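You operate a simulated robot arm through the tools that you are given. There is no shell and no other tool.

You run a simulated robot arm. Do the job below in one go: nothing can be reset, and whatever is moved stays where it is left.

TASK
Tighten the seeping brass bolt on the steel block, then flush the green tester.
Fine: use the chrome spanner of the bolt's size and put it back on the mat; main switch on, RESET, FLUSH; the screen reads CLEAN.

Only the result counts: the job must be done as asked and must still hold three seconds after the hand-in. Knocking over, shifting, dropping, spilling or breaking anything else fails it.

THE ROBOT
A 7-joint arm with a two-finger parallel gripper, fixed in place. Base frame: the origin is at the foot of the arm, x ahead of it, y to its left, z up. Units: mm, degrees, N and s.
With the tool pointing down near the work surface it reaches from about 180 to 680 mm from the base axis. Its first joint turns from -66.0 to 66.0 degrees. Payload 2.4 kg.
Tool frame: the origin (TCP) lies between the finger pads and is the grasp point; the fingertips stand 30 mm ahead of it; z points along the fingers, y is the line along which they close. Largest opening 94 mm; finger width 28, thickness 10; the body of the gripper, 50 by 96 mm, starts 55 mm behind the TCP.
Orientation is that of the tool frame in the base frame, as [roll, pitch, yaw] about the fixed x, y, z axes, in that order (R = Rz(yaw) Ry(pitch) Rx(roll)). With the fingers straight down and closing along the base's y, the tool's x points along the base's -x, its y along +y and its z along -z.

THE INTERFACE
- The arm moves only by the tool apply_moves. Its argument "commands" is a list of rows, each a list of 3 entries, a list of its own where there are three numbers: the shift along the tool's x, y, z in mm, then the turn, a rotation vector about the tool's x, y, z in rad, then the gripper command, from -1 (shut) to 1 (fully open), values between in proportion. In form: [[[x, y, z], [wx, wy, wz], fingers], ...]. A call has 1 to 20 rows; each row is the pose to reach, as a shift and turn from the pose commanded when the call began, along the tool's axes at that moment. Each row takes 0.2 s and may step no farther than 50 mm and 8.6 degrees from the row before; otherwise, or with a gripper value out of range, the whole call is refused. A pose out of reach is approached as far as the arm can. The call stops where the force on the tool passes 40 N (or 10 N more than at its start, if that is more) or the arm is blocked; 0.2 s more then pass. The fingers move at their own pace (about 153 mm/s each) and stop on an object; they squeeze with about 29 N. The grip force told is the motor's: it shows also when the fingers shut on nothing. Time passes only in rows, and 0.2 s behind the last, so rows that repeat a pose let the fingers close. The reply holds the time, the measured pose of the TCP, the force on the tool along the base axes, the opening and the grip force, in the units named above and with some noise, with the torque about the TCP (base axes, N m) and any sound that the robot's microphone picked up, and new pictures: "pictures" is both (left out), scene, wrist or none.
- Cameras (640 x 400 px; columns grow to the right, rows downward): "scene" is fixed at [52.9, 488.4, 1449.9]; the picture's right is [-0.58, -0.81, 0.00], its down [-0.43, 0.31, -0.85] and it looks along [0.69, -0.49, -0.53] (base axes); focal length 281 px, centre (320, 200). "wrist" rides on the gripper at [76, 14, -102] in the tool frame; the picture's right is [-0.18, 0.98, 0.00], its down [-0.75, -0.14, -0.64] and it looks along [-0.63, -0.12, 0.77] (tool axes); focal length 243 px, centre (320, 200).
- pixel_to_xyz(camera, pixels): there is no depth. For up to 12 entries [column, row, z] of the newest picture of that camera ("zoom" is the newest enlarged one), the place [x, y] in the base frame at which the ray of that pixel passes the height z, good to about 2 mm. It takes no simulated time.
- inspect(camera, box): a new picture of the part [left, top, right, bottom] of that camera's present view, enlarged. It takes no simulated time.
- job_done(): hands the job in; it is judged then, once.

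Leave the gripper open and the arm clear of the work at the hand-in unless told otherwise.

The tools are called after "Emit:" by a JSON object that holds its "api" and its "payload". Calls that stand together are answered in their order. apply_moves: Moves the arm, as the interface text tells. Its arguments: {"type":"object","properties":{"commands":{"type":"array","items":{"type":"array"}},"pictures":{"type":"string","enum":["both","scene","wrist","none"]}},"required":["commands"]} The other tools are called the same way: pixel_to_xyz (camera, pixels) gives the place at which the rays of pixels pass given heights; inspect (camera, box) takes an enlarged picture of a part of a camera's view; job_done () hands the job in.

At the start:

```text
time_s: 0.0
eef_pos: [413.2, 54.4, 1297.6]
ee_rot: [-179.9, 0.0, 179.9]
wrist_force: [0.6, 1.1, -0.5]
wrist_torque: [-0.01, -0.04, 0.0]
opening: 94.0
grasp_force: 0.1
```

scene: 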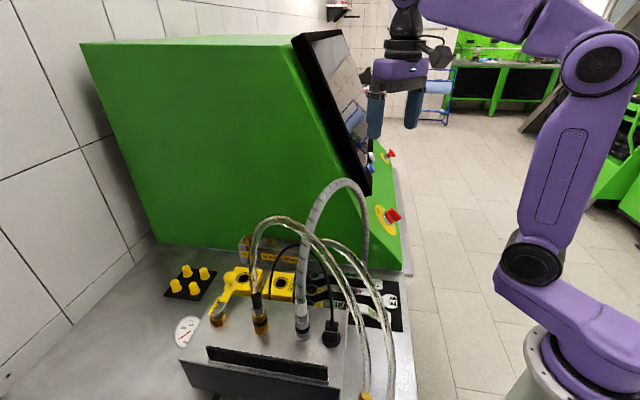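
wrist: 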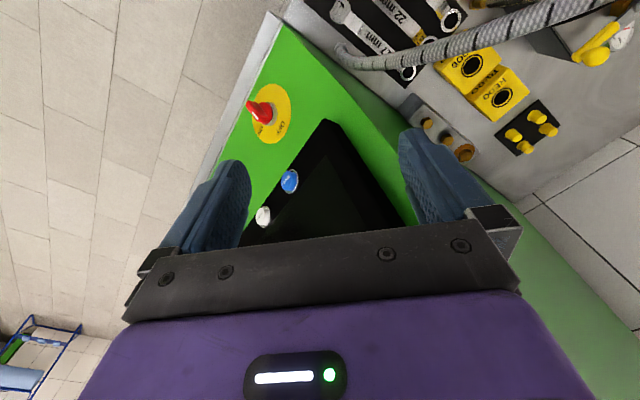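

I see the green tester with a dark screen, a red switch near (390,215) in the scene picture, and a mat with spanners. I'll enlarge several parts to find the bolts, spanners and controls.

Emit:
{"api": "inspect", "payload": {"camera": "scene", "box": [150, 220, 310, 320]}}

Emit:
{"api": "inspect", "payload": {"camera": "scene", "box": [270, 240, 430, 400]}}

Emit:
{"api": "inspect", "payload": {"camera": "wrist", "box": [300, 0, 640, 200]}}

Emit:
{"api": "inspect", "payload": {"camera": "wrist", "box": [220, 60, 420, 260]}}

```text
4.00 times, centred on (230, 270) of scene
```

zoom: 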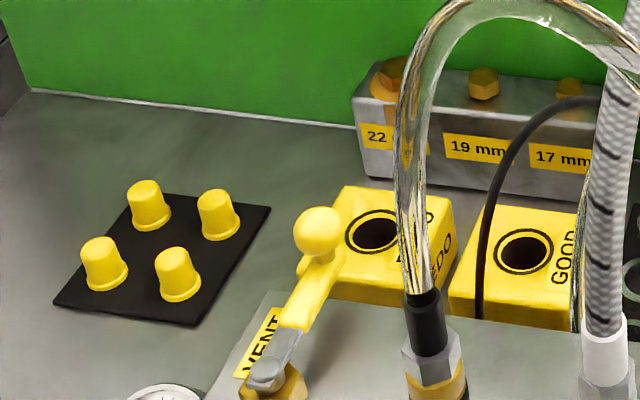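

```text
2.50 times, centred on (350, 320) of scene
```

zoom: 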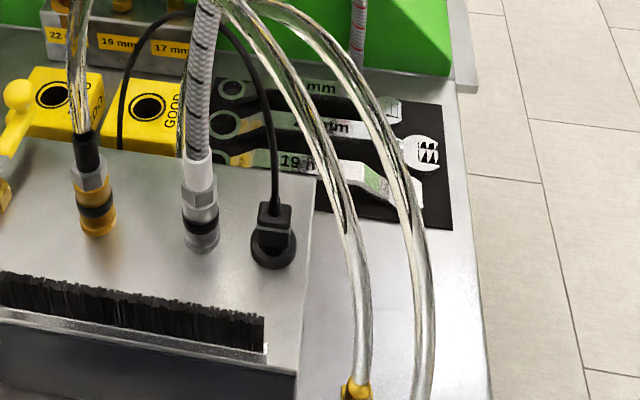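

```text
1.88 times, centred on (470, 100) of wrist
```

zoom: 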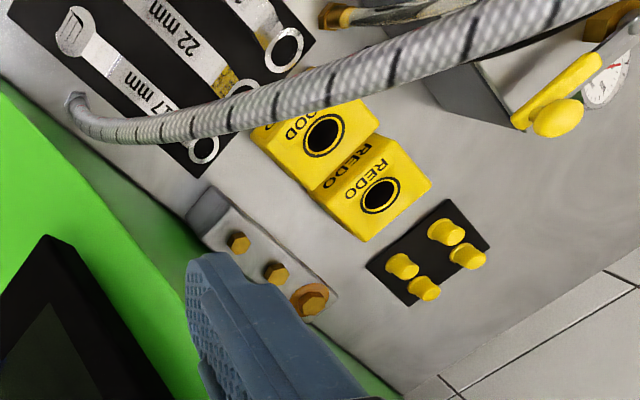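

```text
2.00 times, centred on (320, 160) of wrist
```

zoom: 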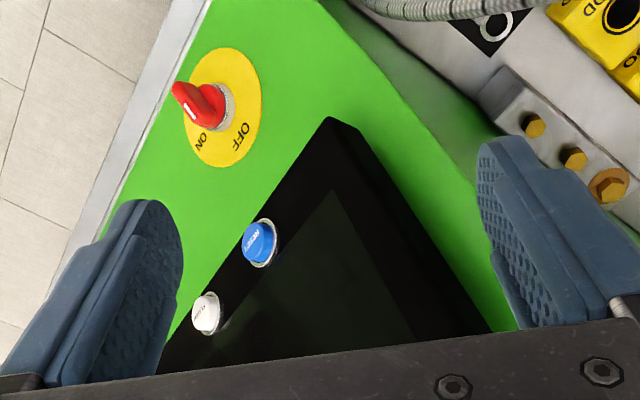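

I'll triangulate some features seen in both pictures: the 22 mm bolt (scene 247,240; wrist 465,153), the 17 mm bolt, the GOOD hole and the caps.

Emit:
{"api": "pixel_to_xyz", "payload": {"camera": "scene", "pixels": [[271, 240, 700], [271, 240, 900], [292.5, 242.5, 700], [292.5, 242.5, 900], [281, 283, 700], [281, 283, 900], [204, 269, 700], [204, 269, 900], [391, 215, 700], [391, 215, 1000], [372, 170, 1000], [372, 170, 1200]]}}

Emit:
{"api": "pixel_to_xyz", "payload": {"camera": "wrist", "pixels": [[446, 139, 700], [446, 139, 900], [427, 123, 700], [427, 123, 900], [472, 65, 700], [472, 65, 900], [537, 116, 700], [537, 116, 900], [264, 112, 700], [264, 112, 1000], [289, 181, 1000], [289, 181, 1200]]}}

```text
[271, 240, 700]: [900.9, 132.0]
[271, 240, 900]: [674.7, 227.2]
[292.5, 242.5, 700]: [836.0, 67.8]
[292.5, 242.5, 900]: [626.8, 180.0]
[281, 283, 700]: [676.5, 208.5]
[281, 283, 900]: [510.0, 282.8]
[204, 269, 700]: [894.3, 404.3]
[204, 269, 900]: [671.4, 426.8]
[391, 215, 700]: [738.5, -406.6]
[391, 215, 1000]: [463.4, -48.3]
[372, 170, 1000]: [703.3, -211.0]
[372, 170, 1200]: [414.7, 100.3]
```

```text
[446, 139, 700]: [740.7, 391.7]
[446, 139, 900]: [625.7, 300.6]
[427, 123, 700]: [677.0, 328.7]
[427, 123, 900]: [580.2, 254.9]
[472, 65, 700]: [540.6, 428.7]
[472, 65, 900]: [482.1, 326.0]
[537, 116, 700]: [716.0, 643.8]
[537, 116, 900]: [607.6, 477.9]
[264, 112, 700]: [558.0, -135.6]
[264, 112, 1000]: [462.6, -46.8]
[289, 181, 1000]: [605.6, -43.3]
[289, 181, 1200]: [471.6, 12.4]
```

The panels look to be at about z 980 (bolt tops) and 1000 (switch). I move at the same height toward +y to view the block, mat and hoses from above.

Emit:
{"api": "apply_moves", "payload": {"commands": [[[20, 40, 0], [0, 0, 0], 1], [[40, 80, 0], [0, 0, 0], 1], [[60, 120, 0], [0, 0, 0], 1], [[80, 160, 0], [0, 0, 0], 1], [[80, 200, 0], [0, 0, 0], 1]]}}

```text
time_s: 1.2
eef_pos: [330.4, 256.9, 1297.1]
ee_rot: [-180.0, -0.1, 179.9]
wrist_force: [0.6, 0.4, -0.2]
wrist_torque: [-0.03, -0.03, 0.0]
opening: 94.0
grasp_force: 0.1
```

scene: 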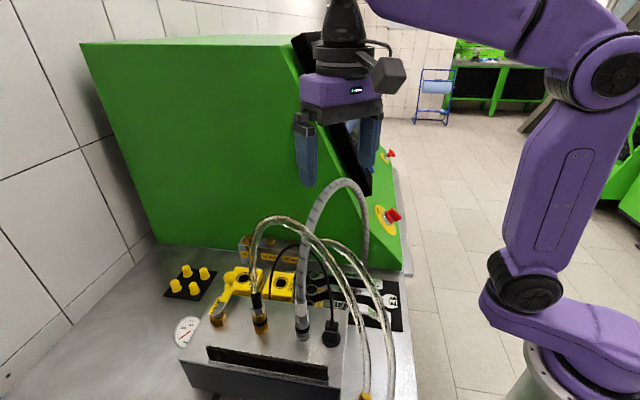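
wrist: 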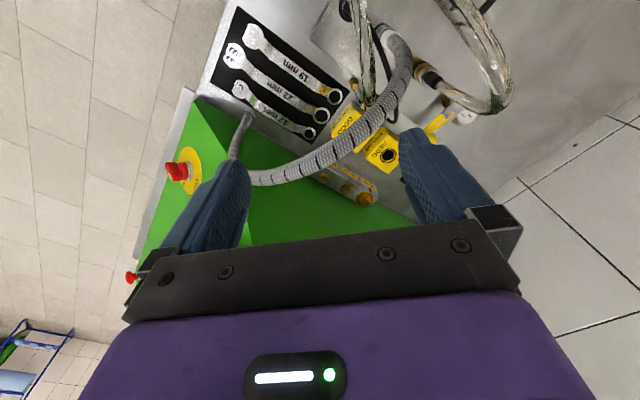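

I zoom on the spanners on the mat (wrist 280,80) and on the block (wrist 345,180).

Emit:
{"api": "inspect", "payload": {"camera": "wrist", "box": [190, 0, 350, 150]}}

Emit:
{"api": "inspect", "payload": {"camera": "wrist", "box": [300, 90, 460, 220]}}

Emit:
{"api": "inspect", "payload": {"camera": "scene", "box": [230, 225, 310, 275]}}

Emit:
{"api": "inspect", "payload": {"camera": "wrist", "box": [320, 0, 520, 130]}}

Emit:
{"api": "inspect", "payload": {"camera": "scene", "box": [340, 130, 420, 250]}}

```text
2.67 times, centred on (270, 75) of wrist
```

zoom: 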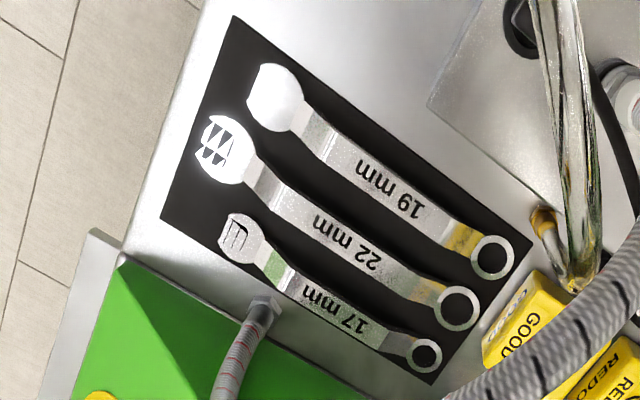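

```text
3.08 times, centred on (380, 155) of wrist
```

zoom: 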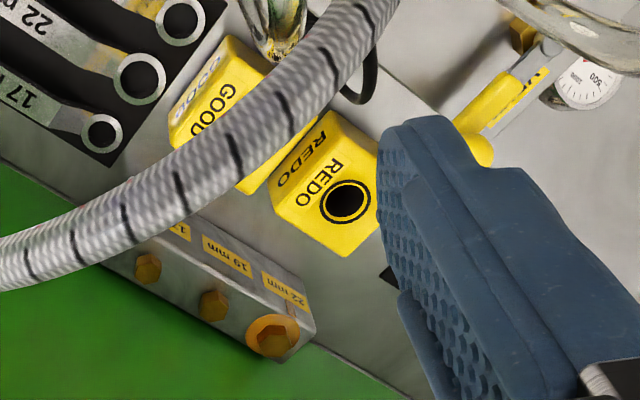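

```text
8.00 times, centred on (270, 250) of scene
```

zoom: 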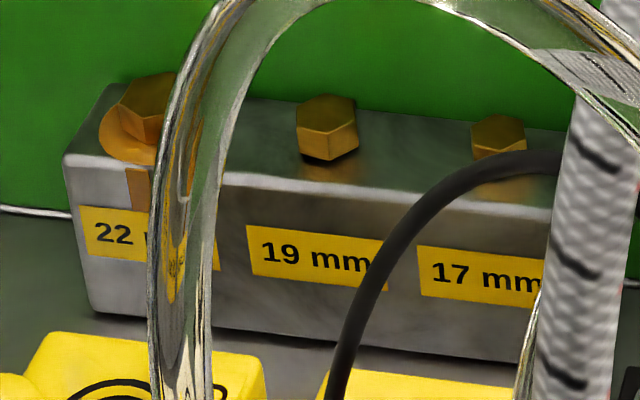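

```text
3.08 times, centred on (420, 65) of wrist
```

zoom: 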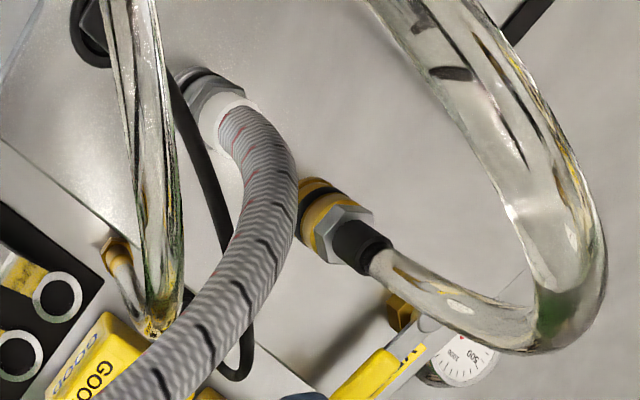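

```text
3.33 times, centred on (380, 190) of scene
```

zoom: 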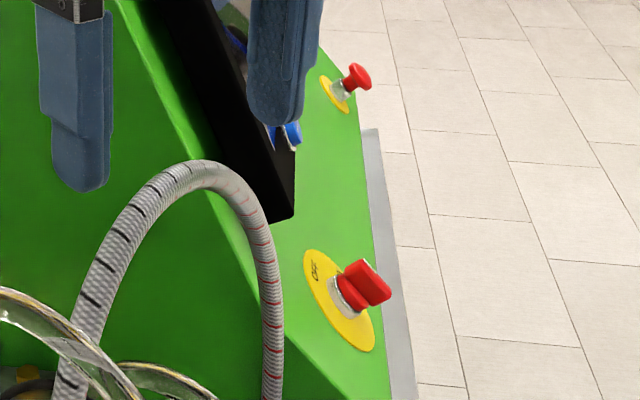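

The seeping bolt is the 22 mm one (brown seep ring and stain running down at its label). I triangulate the spanner ends, hose points and the bolt.

Emit:
{"api": "pixel_to_xyz", "payload": {"camera": "wrist", "pixels": [[322, 115, 900], [322, 115, 950], [235, 55, 900], [235, 55, 950], [249, 114, 900], [249, 114, 1000], [345, 198, 900], [345, 198, 980], [364, 200, 980], [364, 200, 960], [388, 155, 949], [309, 133, 920]]}}

Emit:
{"api": "pixel_to_xyz", "payload": {"camera": "scene", "pixels": [[248, 238, 960], [248, 238, 980], [249, 241, 970], [365, 266, 900], [365, 266, 1000], [312, 290, 900], [312, 290, 950], [391, 301, 900], [391, 301, 950]]}}

Emit:
{"api": "inspect", "payload": {"camera": "scene", "box": [290, 260, 420, 340]}}

```text
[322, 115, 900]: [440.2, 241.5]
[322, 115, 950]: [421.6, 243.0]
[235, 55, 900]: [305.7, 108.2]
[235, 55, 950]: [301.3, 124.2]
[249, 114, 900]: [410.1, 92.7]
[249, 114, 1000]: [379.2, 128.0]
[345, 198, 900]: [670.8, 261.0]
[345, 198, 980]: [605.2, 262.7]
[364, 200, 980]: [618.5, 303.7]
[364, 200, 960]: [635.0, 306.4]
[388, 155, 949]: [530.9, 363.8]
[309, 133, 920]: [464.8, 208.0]
```

```text
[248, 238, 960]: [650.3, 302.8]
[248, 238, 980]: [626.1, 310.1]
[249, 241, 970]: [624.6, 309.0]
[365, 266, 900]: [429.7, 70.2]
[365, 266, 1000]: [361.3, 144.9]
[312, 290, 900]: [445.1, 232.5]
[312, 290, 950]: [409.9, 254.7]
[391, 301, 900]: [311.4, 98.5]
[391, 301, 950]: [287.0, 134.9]
```

```text
4.92 times, centred on (355, 300) of scene
```

zoom: 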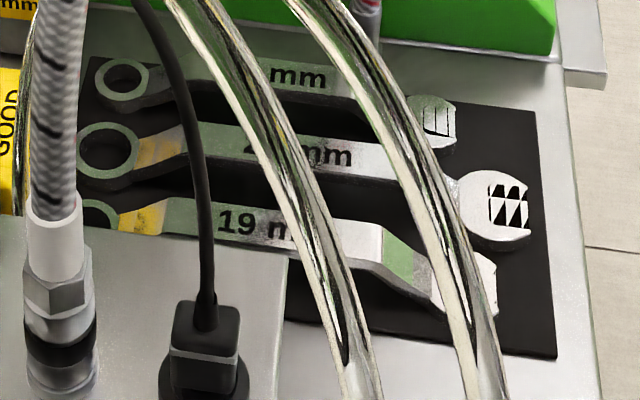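

The spanner handles are cranked up off the mat. I move back toward the base to see the steel box, hose ends and the mat better.

Emit:
{"api": "apply_moves", "payload": {"commands": [[[40, 0, 0], [0, 0, 0], 1], [[80, 0, 0], [0, 0, 0], 1], [[110, 0, 0], [0, 0, 0], 1], [[110, 0, 0], [0, 0, 0], 1]]}}

```text
time_s: 2.2
eef_pos: [223.5, 253.8, 1296.7]
ee_rot: [-180.0, 0.1, 179.9]
wrist_force: [0.1, -0.7, -0.6]
wrist_torque: [0.0, 0.0, -0.03]
opening: 94.0
grasp_force: 0.1
```

scene: 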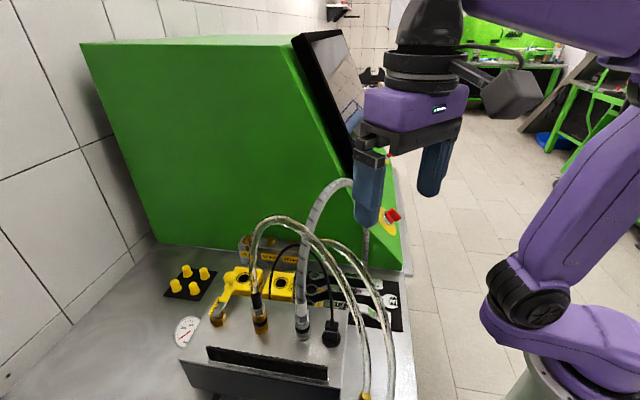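
wrist: 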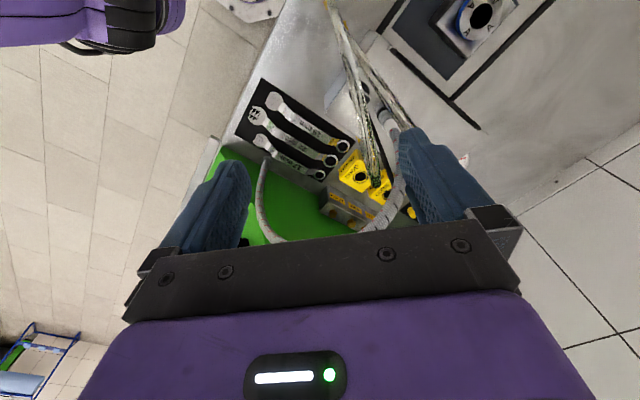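

Emit:
{"api": "inspect", "payload": {"camera": "wrist", "box": [220, 70, 440, 240]}}

Emit:
{"api": "inspect", "payload": {"camera": "wrist", "box": [290, 0, 530, 150]}}

Emit:
{"api": "inspect", "payload": {"camera": "scene", "box": [220, 170, 420, 300]}}

```text
2.35 times, centred on (330, 155) of wrist
```

zoom: 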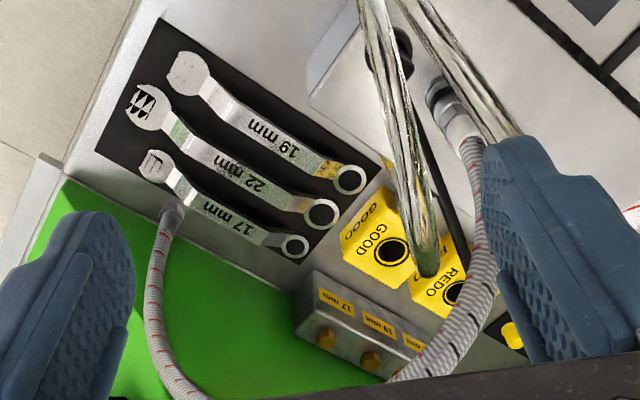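

```text
2.67 times, centred on (410, 75) of wrist
```

zoom: 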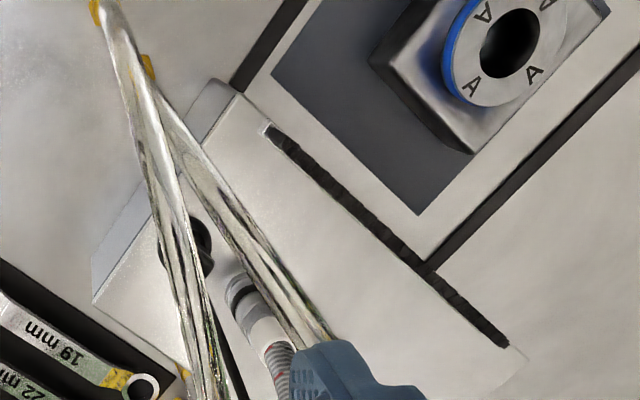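

```text
3.08 times, centred on (320, 235) of scene
```

zoom: 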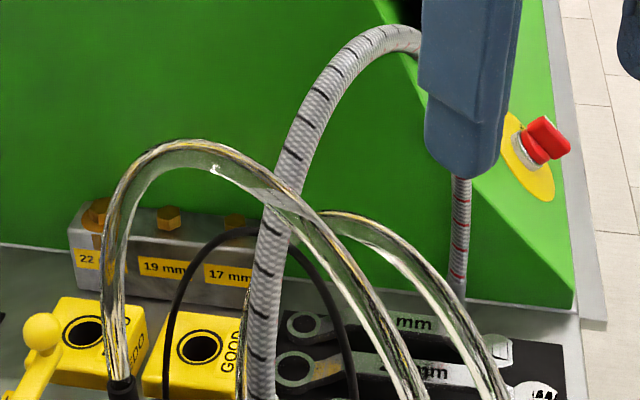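

I triangulate the hoses, mat corners and ring positions with the newest pictures.

Emit:
{"api": "pixel_to_xyz", "payload": {"camera": "wrist", "pixels": [[375.5, 186.9, 1000], [375.5, 186.9, 1100], [353.4, 86.9, 1000], [353.4, 86.9, 1100], [370, 155, 1000], [370, 155, 1100], [385, 80, 1000], [385, 80, 1150], [413, 127, 1000], [413, 127, 1150], [265, 190, 1000], [265, 190, 1100]]}}

Emit:
{"api": "pixel_to_xyz", "payload": {"camera": "scene", "pixels": [[328, 240, 1000], [328, 240, 1100], [359, 261, 1000], [359, 261, 1100], [375, 287, 1000], [375, 287, 1100], [278, 219, 1000], [278, 219, 1150], [256, 240, 1000], [256, 240, 1150], [320, 240, 1000], [320, 240, 1150]]}}

```text
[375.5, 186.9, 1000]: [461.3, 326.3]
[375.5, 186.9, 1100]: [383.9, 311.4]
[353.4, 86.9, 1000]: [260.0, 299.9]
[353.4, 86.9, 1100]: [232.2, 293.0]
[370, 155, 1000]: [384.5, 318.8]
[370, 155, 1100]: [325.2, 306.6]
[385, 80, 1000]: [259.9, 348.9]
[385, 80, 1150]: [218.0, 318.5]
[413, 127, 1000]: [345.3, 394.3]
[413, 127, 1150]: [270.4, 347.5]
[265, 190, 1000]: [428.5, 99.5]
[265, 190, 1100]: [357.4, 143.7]
```

```text
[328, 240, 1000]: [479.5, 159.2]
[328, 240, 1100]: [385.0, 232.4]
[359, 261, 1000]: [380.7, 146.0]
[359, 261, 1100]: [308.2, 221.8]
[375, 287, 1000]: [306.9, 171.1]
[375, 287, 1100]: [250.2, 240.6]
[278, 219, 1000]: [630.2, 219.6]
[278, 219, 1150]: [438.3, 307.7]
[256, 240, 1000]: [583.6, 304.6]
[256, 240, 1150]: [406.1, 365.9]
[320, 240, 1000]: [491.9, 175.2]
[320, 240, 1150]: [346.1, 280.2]
```

Result: the grey braided hose arches over the mat (apex about z 1195 near x 410, y 175), and the clear hoses stand at y ≳ 290. I'll turn the tool 45° to line up with the spanners and come down on the robot side of the mat for a closer look.

Emit:
{"api": "apply_moves", "payload": {"commands": [[[-20, -36, 0], [0, 0, -0.112], 1], [[-40, -72, 0], [0, 0, -0.224], 1], [[-60, -108, 0], [0, 0, -0.336], 1], [[-77, -144, 0], [0, 0, -0.448], 1], [[-77, -144, 45], [0, 0, -0.56], 1], [[-77, -144, 90], [0, 0, -0.672], 1], [[-77, -144, 135], [0, 0, -0.785], 1], [[-77, -144, 180], [0, 0, -0.785], 1], [[-77, -144, 197], [0, 0, -0.785], 1]]}}

```text
time_s: 4.2
eef_pos: [300.0, 112.5, 1099.8]
ee_rot: [-179.9, -0.1, -134.9]
wrist_force: [0.7, -0.4, 0.1]
wrist_torque: [-0.01, -0.01, 0.02]
opening: 94.0
grasp_force: 0.0
```

scene: 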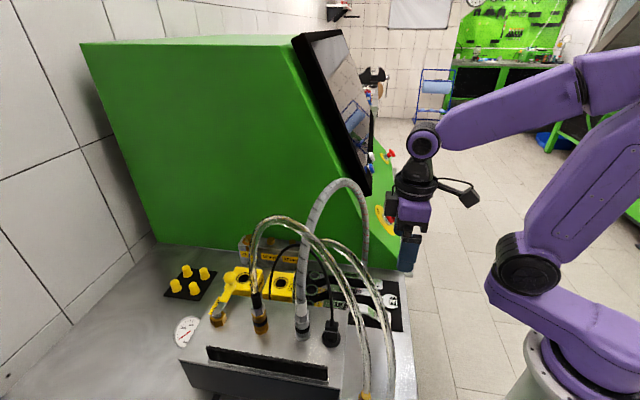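
wrist: 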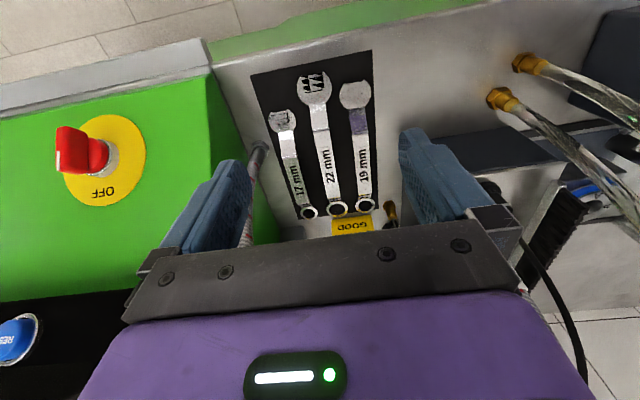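

Now the spanners line up with the view. I zoom on them, and on the switch at (90,160) and the button at (20,340).

Emit:
{"api": "inspect", "payload": {"camera": "wrist", "box": [240, 50, 420, 250]}}

Emit:
{"api": "inspect", "payload": {"camera": "wrist", "box": [0, 80, 240, 360]}}

Emit:
{"api": "inspect", "payload": {"camera": "scene", "box": [340, 130, 430, 240]}}

Emit:
{"api": "pixel_to_xyz", "payload": {"camera": "wrist", "pixels": [[314, 90, 915], [336, 208, 915], [308, 212, 915], [365, 204, 915], [322, 150, 915], [322, 150, 935], [290, 155, 935], [359, 155, 935], [258, 150, 915], [258, 150, 960], [282, 122, 915], [355, 95, 915]]}}

```text
2.00 times, centred on (330, 150) of wrist
```

zoom: 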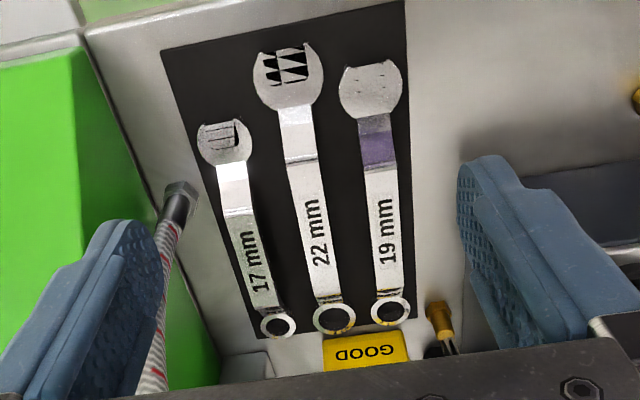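

```text
1.43 times, centred on (120, 220) of wrist
```

zoom: 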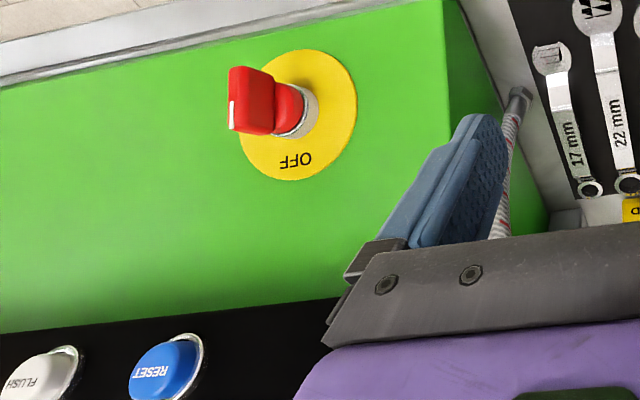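

```text
3.64 times, centred on (385, 185) of scene
```

zoom: 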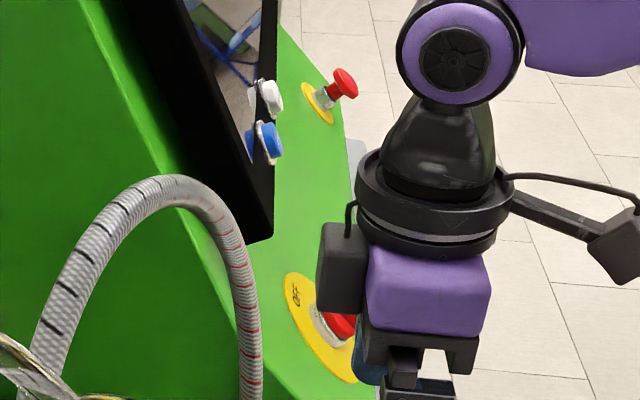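

```text
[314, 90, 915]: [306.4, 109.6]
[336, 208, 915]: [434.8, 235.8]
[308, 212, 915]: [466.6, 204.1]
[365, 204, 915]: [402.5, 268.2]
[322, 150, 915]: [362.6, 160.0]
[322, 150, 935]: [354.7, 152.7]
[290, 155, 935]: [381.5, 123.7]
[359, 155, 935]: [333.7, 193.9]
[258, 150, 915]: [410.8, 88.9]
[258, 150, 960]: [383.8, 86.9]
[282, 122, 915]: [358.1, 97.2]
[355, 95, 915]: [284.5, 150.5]
```

I triangulate the mat corners to get the mat height, and get the handle's height.

Emit:
{"api": "pixel_to_xyz", "payload": {"camera": "wrist", "pixels": [[251, 75, 900], [251, 75, 920], [372.5, 50, 900], [372.5, 50, 920]]}}

Emit:
{"api": "pixel_to_xyz", "payload": {"camera": "scene", "pixels": [[398.7, 282.1, 900], [398.7, 282.1, 920], [403.2, 331.9, 900], [403.2, 331.9, 920], [345, 290, 920], [345, 290, 940]]}}

```text
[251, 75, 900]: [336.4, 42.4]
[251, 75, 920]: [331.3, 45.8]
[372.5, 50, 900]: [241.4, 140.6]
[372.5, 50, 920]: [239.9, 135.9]
```

```text
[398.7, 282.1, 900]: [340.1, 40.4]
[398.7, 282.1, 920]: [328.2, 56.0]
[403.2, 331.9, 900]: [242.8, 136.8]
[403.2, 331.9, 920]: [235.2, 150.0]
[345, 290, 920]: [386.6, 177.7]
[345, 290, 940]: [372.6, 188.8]
```

Emit:
{"api": "pixel_to_xyz", "payload": {"camera": "wrist", "pixels": [[328, 165, 910], [328, 165, 930], [328, 165, 950], [331, 183, 930], [324, 147, 930]]}}

Emit:
{"api": "pixel_to_xyz", "payload": {"camera": "scene", "pixels": [[351, 291, 910], [351, 291, 930], [351, 291, 950]]}}

```text
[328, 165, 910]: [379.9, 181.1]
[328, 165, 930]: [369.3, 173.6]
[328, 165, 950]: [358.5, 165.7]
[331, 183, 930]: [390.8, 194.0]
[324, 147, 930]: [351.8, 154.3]
```

```text
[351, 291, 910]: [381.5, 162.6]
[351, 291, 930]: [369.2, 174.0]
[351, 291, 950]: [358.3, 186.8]
```

Handle top is at about z 930, mat at 904. Next, the grey hose's path on the tester side, since the gripper must come near it.

Emit:
{"api": "pixel_to_xyz", "payload": {"camera": "wrist", "pixels": [[252, 180, 950], [252, 180, 1050], [247, 215, 950], [247, 215, 1050], [242, 245, 950], [242, 245, 1050]]}}

Emit:
{"api": "pixel_to_xyz", "payload": {"camera": "scene", "pixels": [[366, 255, 950], [366, 255, 1050], [365.7, 237, 950], [365.7, 237, 1050], [364.3, 212.4, 1050], [364.3, 212.4, 1150], [356, 190.4, 1100], [356, 190.4, 1200], [341, 180.8, 1100], [341, 180.8, 1200], [321.7, 196, 1100], [321.7, 196, 1200]]}}

```text
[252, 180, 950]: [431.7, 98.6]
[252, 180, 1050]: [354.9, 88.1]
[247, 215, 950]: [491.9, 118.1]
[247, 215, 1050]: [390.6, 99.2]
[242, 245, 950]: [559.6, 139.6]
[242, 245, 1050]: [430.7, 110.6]
```

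```text
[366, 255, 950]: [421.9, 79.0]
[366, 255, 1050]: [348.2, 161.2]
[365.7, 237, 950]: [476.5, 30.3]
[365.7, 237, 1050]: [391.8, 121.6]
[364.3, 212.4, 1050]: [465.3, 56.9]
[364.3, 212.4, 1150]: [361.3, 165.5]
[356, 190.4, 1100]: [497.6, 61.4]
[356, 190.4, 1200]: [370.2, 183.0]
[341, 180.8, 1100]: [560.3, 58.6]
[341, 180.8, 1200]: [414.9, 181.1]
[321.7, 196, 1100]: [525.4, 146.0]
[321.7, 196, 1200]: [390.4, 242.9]
```

The grey hose rises near (411, 90–106) up to z 1066, then arches at x ≈ 415. I'll grip the 22 mm handle nearer its jaw end, around (345,149), with the hand tilted 15° back, coming in low from behind. First, down to (306,110,975) with the fingers half shut.

Emit:
{"api": "apply_moves", "payload": {"commands": [[[-2, -6, 40], [0, -0.09, 0], -0.277], [[-2, -6, 80], [0, -0.18, 0], -0.277], [[-2, -6, 124.8], [0, -0.262, 0], -0.277], [[-2, -6, 124.8], [0, -0.262, 0], -0.277]]}}

```text
time_s: 5.2
eef_pos: [307.9, 107.2, 972.8]
ee_rot: [-180.0, 15.0, -135.1]
wrist_force: [-1.1, 0.3, 0.4]
wrist_torque: [-0.01, 0.0, 0.01]
opening: 33.9
grasp_force: 0.0
```

scene: 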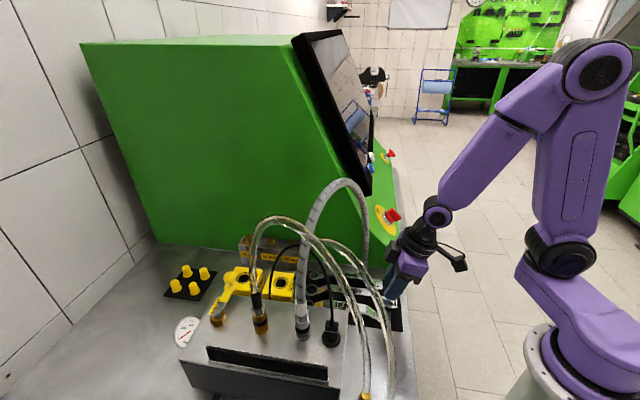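
wrist: 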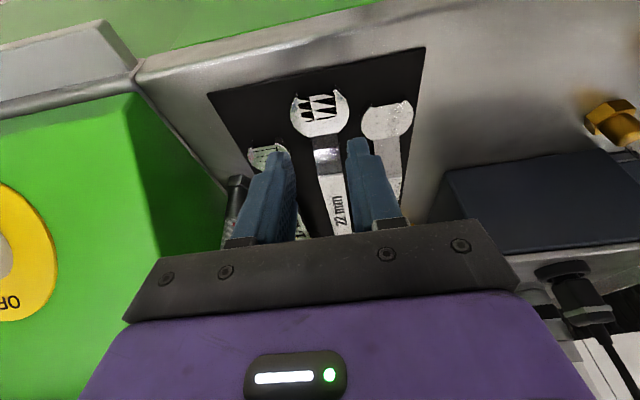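

The handle lies between the fingers. I zoom to check alignment.

Emit:
{"api": "inspect", "payload": {"camera": "wrist", "box": [200, 70, 440, 250]}}

Emit:
{"api": "inspect", "payload": {"camera": "scene", "box": [340, 190, 480, 330]}}

Emit:
{"api": "pixel_to_xyz", "payload": {"camera": "wrist", "pixels": [[319, 178, 930], [346, 178, 930], [326, 208, 930], [354, 206, 930], [318, 110, 914]]}}

```text
2.22 times, centred on (320, 160) of wrist
```

zoom: 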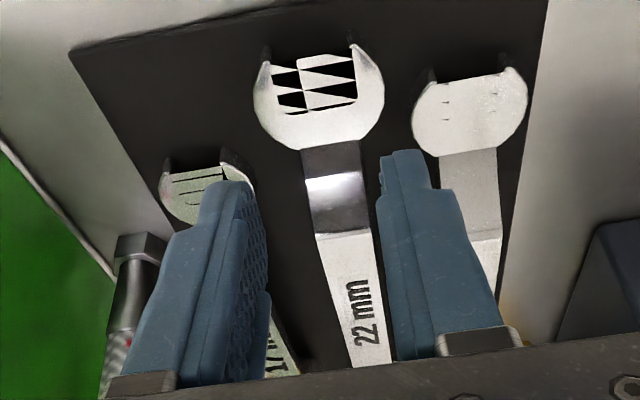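

```text
2.86 times, centred on (410, 260) of scene
```

zoom: 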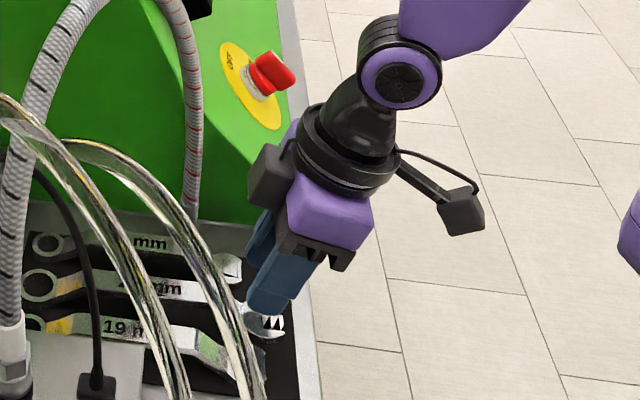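

```text
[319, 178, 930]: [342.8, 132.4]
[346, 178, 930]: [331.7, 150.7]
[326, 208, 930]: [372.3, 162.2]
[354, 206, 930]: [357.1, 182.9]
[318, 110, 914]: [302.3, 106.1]
```

Emit:
{"api": "pixel_to_xyz", "payload": {"camera": "wrist", "pixels": [[319, 177, 930], [343.6, 174.5, 930], [334.6, 235.8, 930], [352, 233, 930], [326.5, 205, 930], [348, 203, 930]]}}

```text
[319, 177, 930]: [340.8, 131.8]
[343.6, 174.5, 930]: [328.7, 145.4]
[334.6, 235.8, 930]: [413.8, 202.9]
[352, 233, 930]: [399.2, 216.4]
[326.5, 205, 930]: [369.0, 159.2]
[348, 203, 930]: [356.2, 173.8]
```

Handle centre line is y − x ≈ −196.4, so I shift 3 mm left and go forward 57 mm at the same height.

Emit:
{"api": "apply_moves", "payload": {"commands": [[[-20, 3, 5.4], [0, 0, 0], -0.277], [[-40, 3, 10.7], [0, 0, 0], -0.277], [[-54.9, 3, 14.7], [0, 0, 0], -0.277], [[-54.9, 3, 14.7], [0, 0, 0], -0.277]]}}

```text
time_s: 6.2
eef_pos: [346.1, 148.9, 973.3]
ee_rot: [180.0, 15.0, -135.0]
wrist_force: [1.1, -0.3, -1.0]
wrist_torque: [0.03, -0.01, 0.01]
opening: 33.6
grasp_force: 0.0
```

scene: 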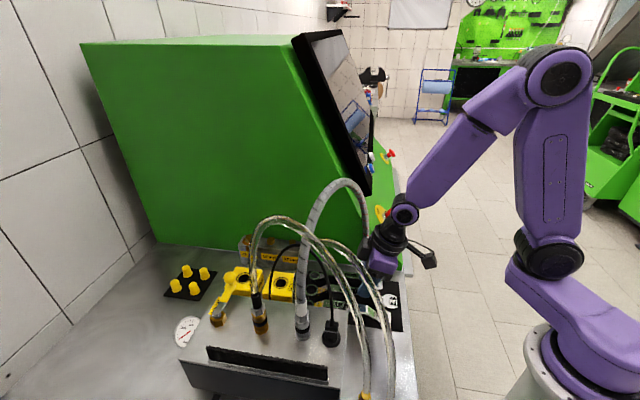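
wrist: 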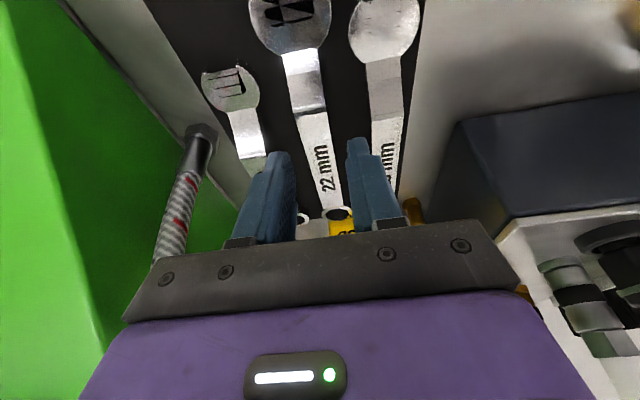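

Fingers straddle the handle. I check hose clearance before descending.

Emit:
{"api": "inspect", "payload": {"camera": "scene", "box": [320, 180, 440, 320]}}

Emit:
{"api": "inspect", "payload": {"camera": "wrist", "box": [220, 100, 420, 250]}}

```text
2.86 times, centred on (380, 250) of scene
```

zoom: 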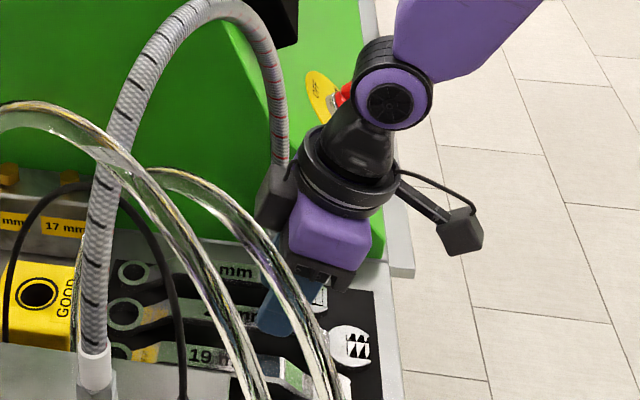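

```text
2.67 times, centred on (320, 175) of wrist
```

zoom: 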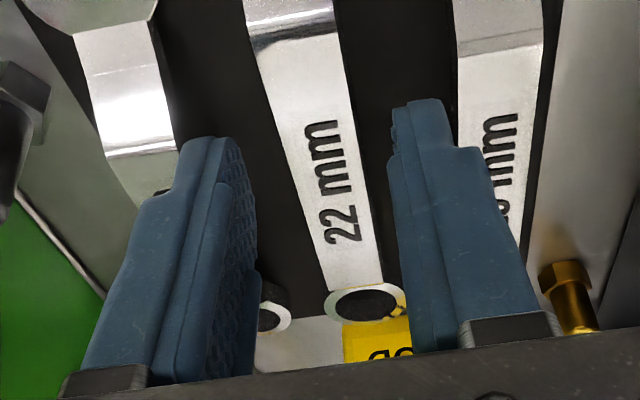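

The hand is in front of the hose and clear. Now down 32 mm vertically, then close.

Emit:
{"api": "apply_moves", "payload": {"commands": [[[4.1, 0.3, 15.5], [0, 0, 0], -0.277], [[8.3, 0.3, 30.9], [0, 0, 0], -0.277], [[8.3, 0.3, 30.9], [0, 0, 0], -0.277]]}}

```text
time_s: 7.0
eef_pos: [345.6, 149.9, 943.0]
ee_rot: [-180.0, 14.9, -135.0]
wrist_force: [-0.6, -1.2, -0.7]
wrist_torque: [0.01, 0.01, -0.02]
opening: 34.0
grasp_force: 0.0
```

scene: 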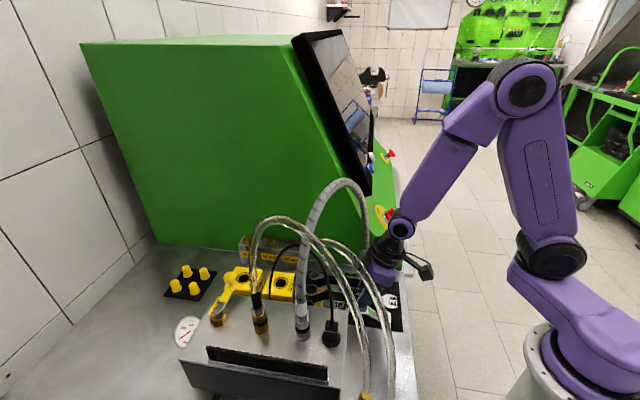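
wrist: 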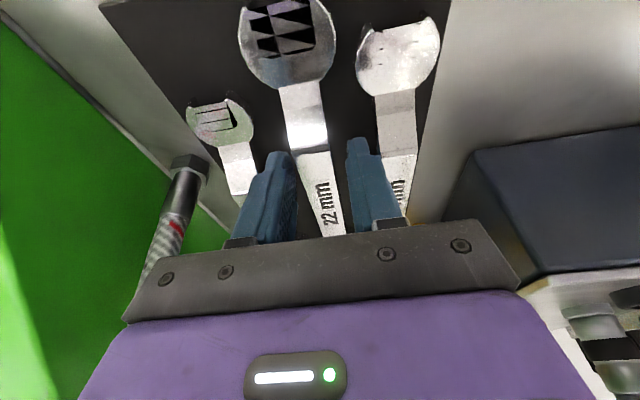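

A touch lower (3 mm), then close on the handle.

Emit:
{"api": "apply_moves", "payload": {"commands": [[[0.8, 0, 2.9], [0, 0, 0], -0.277], [[0.8, 0, 2.9], [0, 0, 0], -0.6], [[0.8, 0, 2.9], [0, 0, 0], -1], [[0.8, 0, 2.9], [0, 0, 0], -1]], "pictures": "wrist"}}

```text
time_s: 8.0
eef_pos: [344.5, 149.2, 939.7]
ee_rot: [-180.0, 15.0, -135.1]
wrist_force: [0.5, -5.3, 5.3]
wrist_torque: [0.46, -0.6, -0.4]
opening: 21.2
grasp_force: 29.0
```

wrist: 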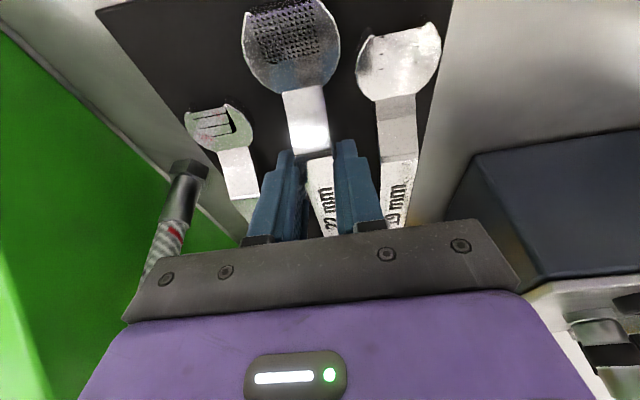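

Gripped (21 mm, 29 N). Lift 30 mm, then pull straight back 110 mm out from beneath the grey hose.

Emit:
{"api": "apply_moves", "payload": {"commands": [[[-2.6, 0, -9.7], [0, 0, 0], -1], [[-5.2, 0, -19.3], [0, 0, 0], -1], [[-7.8, 0, -29], [0, 0, 0], -1], [[18.8, 0, -36.1], [0, 0, 0], -1], [[45.4, 0, -43.2], [0, 0, 0], -1], [[72, 0, -50.4], [0, 0, 0], -1], [[98.5, 0, -57.5], [0, 0, 0], -1], [[98.5, 0, -57.5], [0, 0, 0], -1]]}}

```text
time_s: 9.8
eef_pos: [266.1, 71.3, 970.5]
ee_rot: [179.9, 14.9, -135.0]
wrist_force: [0.6, -0.1, -2.4]
wrist_torque: [-0.03, 0.04, 0.04]
opening: 21.4
grasp_force: 29.0
```

scene: 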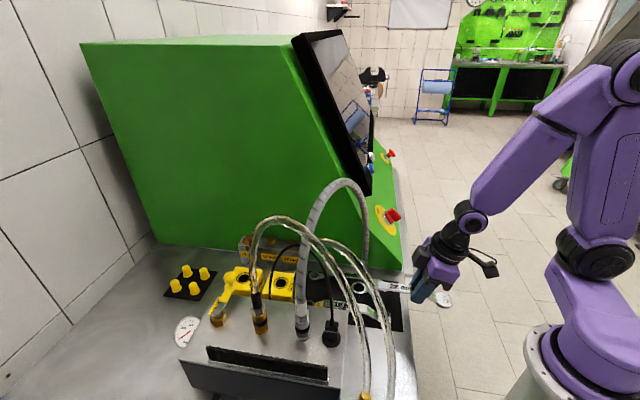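
wrist: 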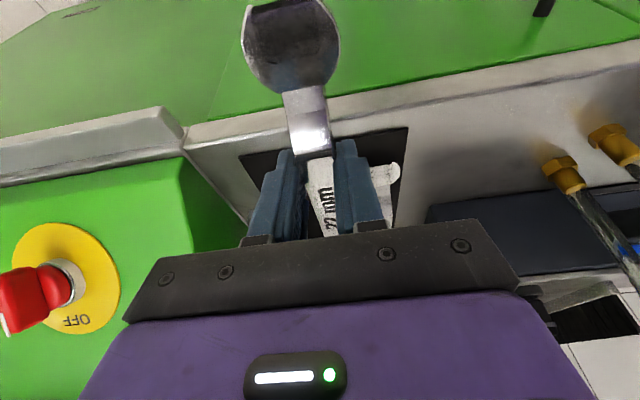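

The spanner is held firmly and is out. I look at it from the scene camera.

Emit:
{"api": "inspect", "payload": {"camera": "scene", "box": [320, 230, 480, 340]}}

Emit:
{"api": "inspect", "payload": {"camera": "scene", "box": [330, 260, 400, 310]}}

```text
3.64 times, centred on (400, 285) of scene
```

zoom: 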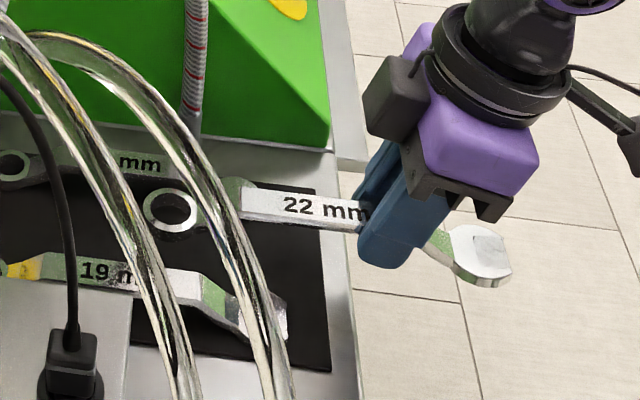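

```text
8.00 times, centred on (365, 285) of scene
```

zoom: 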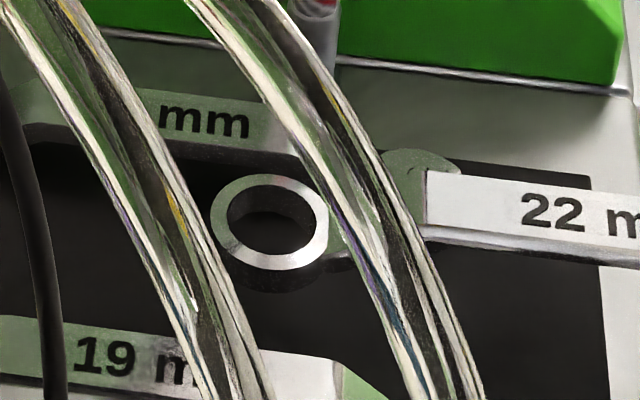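

Emit:
{"api": "pixel_to_xyz", "payload": {"camera": "scene", "pixels": [[358.75, 287.75, 940], [358.75, 287.75, 945], [351.4, 287.2, 942], [366.2, 288.4, 942], [359, 292.2, 942], [359, 282.5, 942]]}}

```text
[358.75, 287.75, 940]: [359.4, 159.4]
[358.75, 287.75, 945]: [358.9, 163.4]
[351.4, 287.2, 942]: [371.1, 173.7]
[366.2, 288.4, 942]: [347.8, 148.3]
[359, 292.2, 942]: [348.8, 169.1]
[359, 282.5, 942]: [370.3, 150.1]
```

The ring is about 129 mm ahead of the TCP. Now straight up to about z 1290, above all hoses.

Emit:
{"api": "apply_moves", "payload": {"commands": [[[-11.8, 0, -44.2], [0, 0, 0], -1], [[-23.7, 0, -88.3], [0, 0, 0], -1], [[-35.5, 0, -132.5], [0, 0, 0], -1], [[-47.4, 0, -176.6], [0, 0, 0], -1], [[-59.2, 0, -220.8], [0, 0, 0], -1], [[-71, 0, -265], [0, 0, 0], -1], [[-82.9, 0, -309.1], [0, 0, 0], -1], [[-82.9, 0, -309.1], [0, 0, 0], -1]]}}

```text
time_s: 11.6
eef_pos: [266.8, 69.6, 1289.7]
ee_rot: [180.0, 15.0, -135.0]
wrist_force: [0.1, 0.3, -1.1]
wrist_torque: [-0.02, 0.03, 0.0]
opening: 21.2
grasp_force: 29.3
```

scene: 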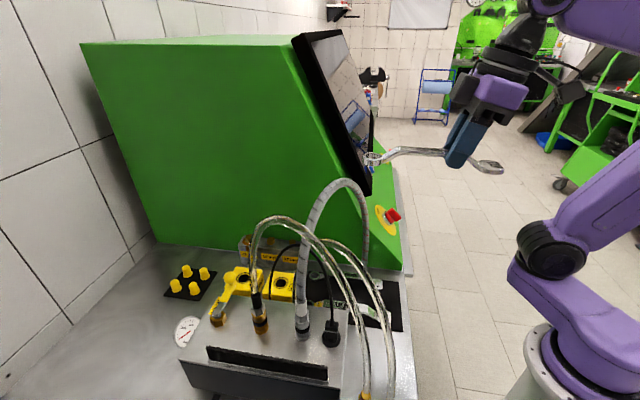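
wrist: 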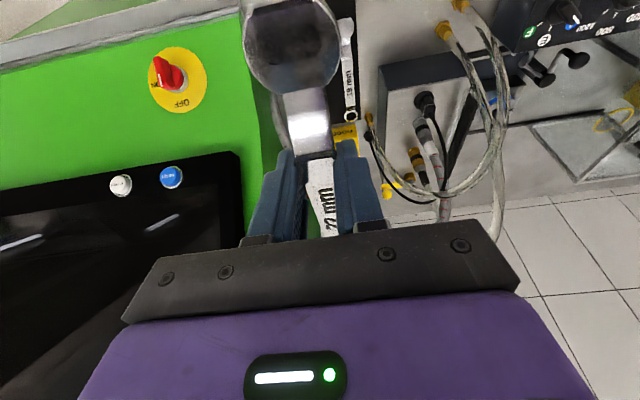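

Now over the hoses at this height, turning the spanner by −30° (ring toward +15°), to a point where the wrist camera can see the bolts beside the fingers.

Emit:
{"api": "apply_moves", "payload": {"commands": [[[-38.3, 14.8, 10.3], [0.0194, 0, 0.0723], -1], [[-76.7, 29.7, 20.6], [0.0387, 0, 0.1445], -1], [[-115, 44.5, 30.9], [0.0581, 0, 0.2168], -1], [[-153.4, 59.4, 41.1], [0.0775, 0, 0.289], -1], [[-191.7, 74.2, 51.4], [0.0969, 0, 0.3613], -1], [[-230, 89, 61.7], [0.1162, 0, 0.4335], -1], [[-268.4, 103.9, 72], [0.1356, 0, 0.5058], -1], [[-268.4, 103.9, 72], [0.1356, 0, 0.5058], -1]]}}

```text
time_s: 13.4
eef_pos: [389.2, 341.2, 1292.1]
ee_rot: [-180.0, 14.9, -165.1]
wrist_force: [0.6, 0.7, -2.8]
wrist_torque: [0.03, 0.03, 0.02]
opening: 21.2
grasp_force: 29.3
```

scene: 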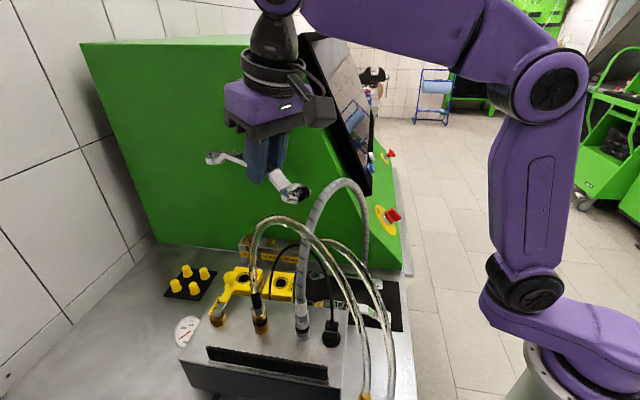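
wrist: 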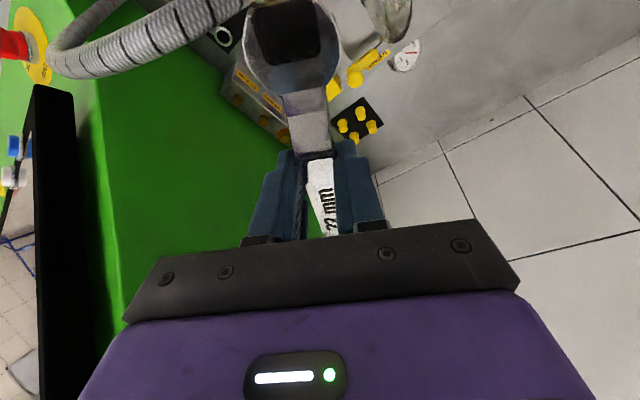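

Emit:
{"api": "inspect", "payload": {"camera": "wrist", "box": [200, 50, 320, 170]}}

Emit:
{"api": "inspect", "payload": {"camera": "scene", "box": [190, 130, 330, 220]}}

```text
3.33 times, centred on (260, 110) of wrist
```

zoom: 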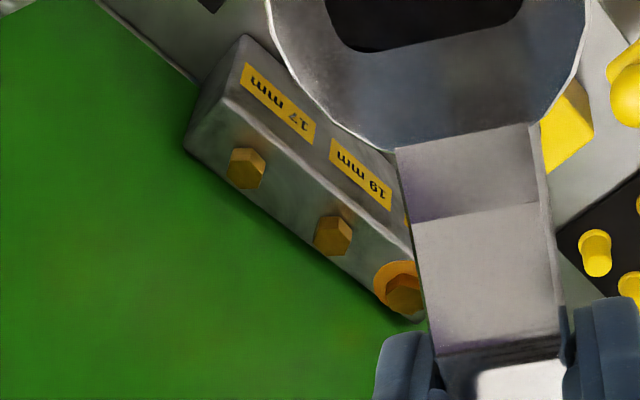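

```text
4.44 times, centred on (260, 175) of scene
```

zoom: 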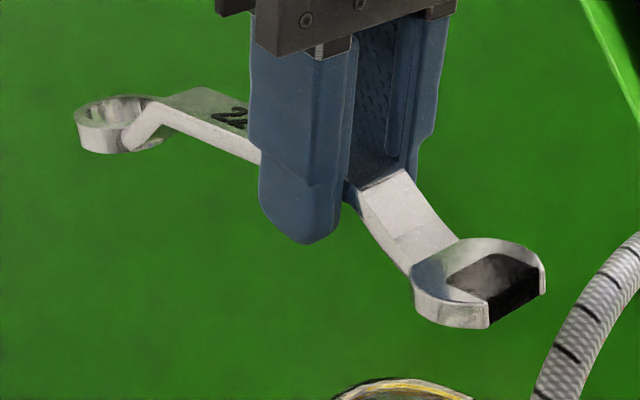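

I shift left 70 mm and forward 30 mm to see the 22 mm bolt fully.

Emit:
{"api": "apply_moves", "payload": {"commands": [[[-14.5, 35, 4], [0, 0, 0], -1], [[-29, 70, 8], [0, 0, 0], -1], [[-29, 70, 8], [0, 0, 0], -1]]}}

Emit:
{"api": "inspect", "payload": {"camera": "wrist", "box": [160, 60, 300, 180]}}

```text
time_s: 14.2
eef_pos: [399.7, 416.3, 1291.4]
ee_rot: [-179.9, 15.0, -165.0]
wrist_force: [-0.5, 1.5, -2.0]
wrist_torque: [-0.04, 0.0, -0.01]
opening: 21.3
grasp_force: 28.9
```

scene: 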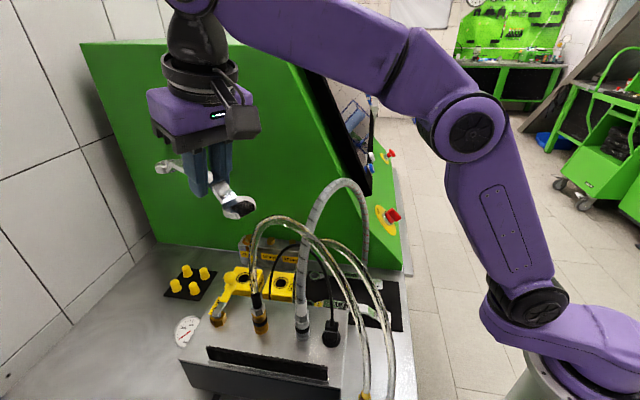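
wrist: 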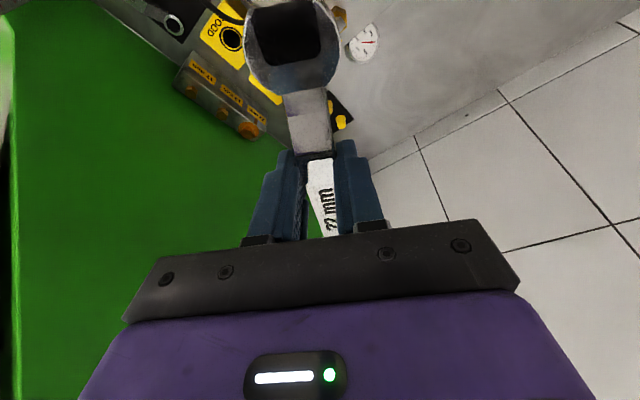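

```text
3.33 times, centred on (230, 120) of wrist
```

zoom: 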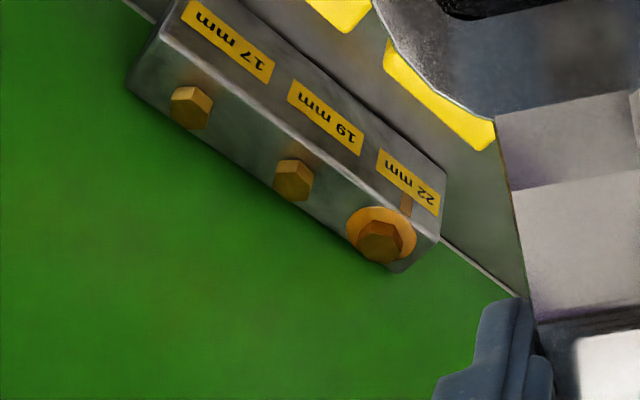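

Emit:
{"api": "inspect", "payload": {"camera": "wrist", "box": [205, 95, 275, 145]}}

Emit:
{"api": "inspect", "payload": {"camera": "scene", "box": [235, 225, 305, 265]}}

```text
8.00 times, centred on (240, 120) of wrist
```

zoom: 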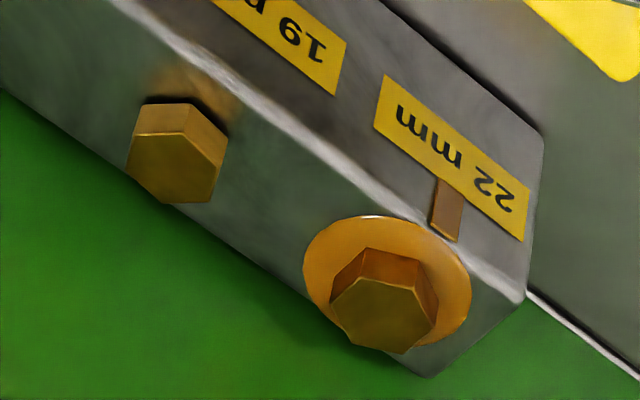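

```text
9.14 times, centred on (270, 245) of scene
```

zoom: 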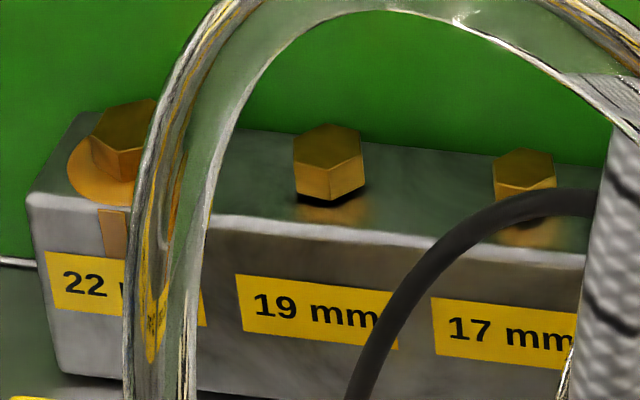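

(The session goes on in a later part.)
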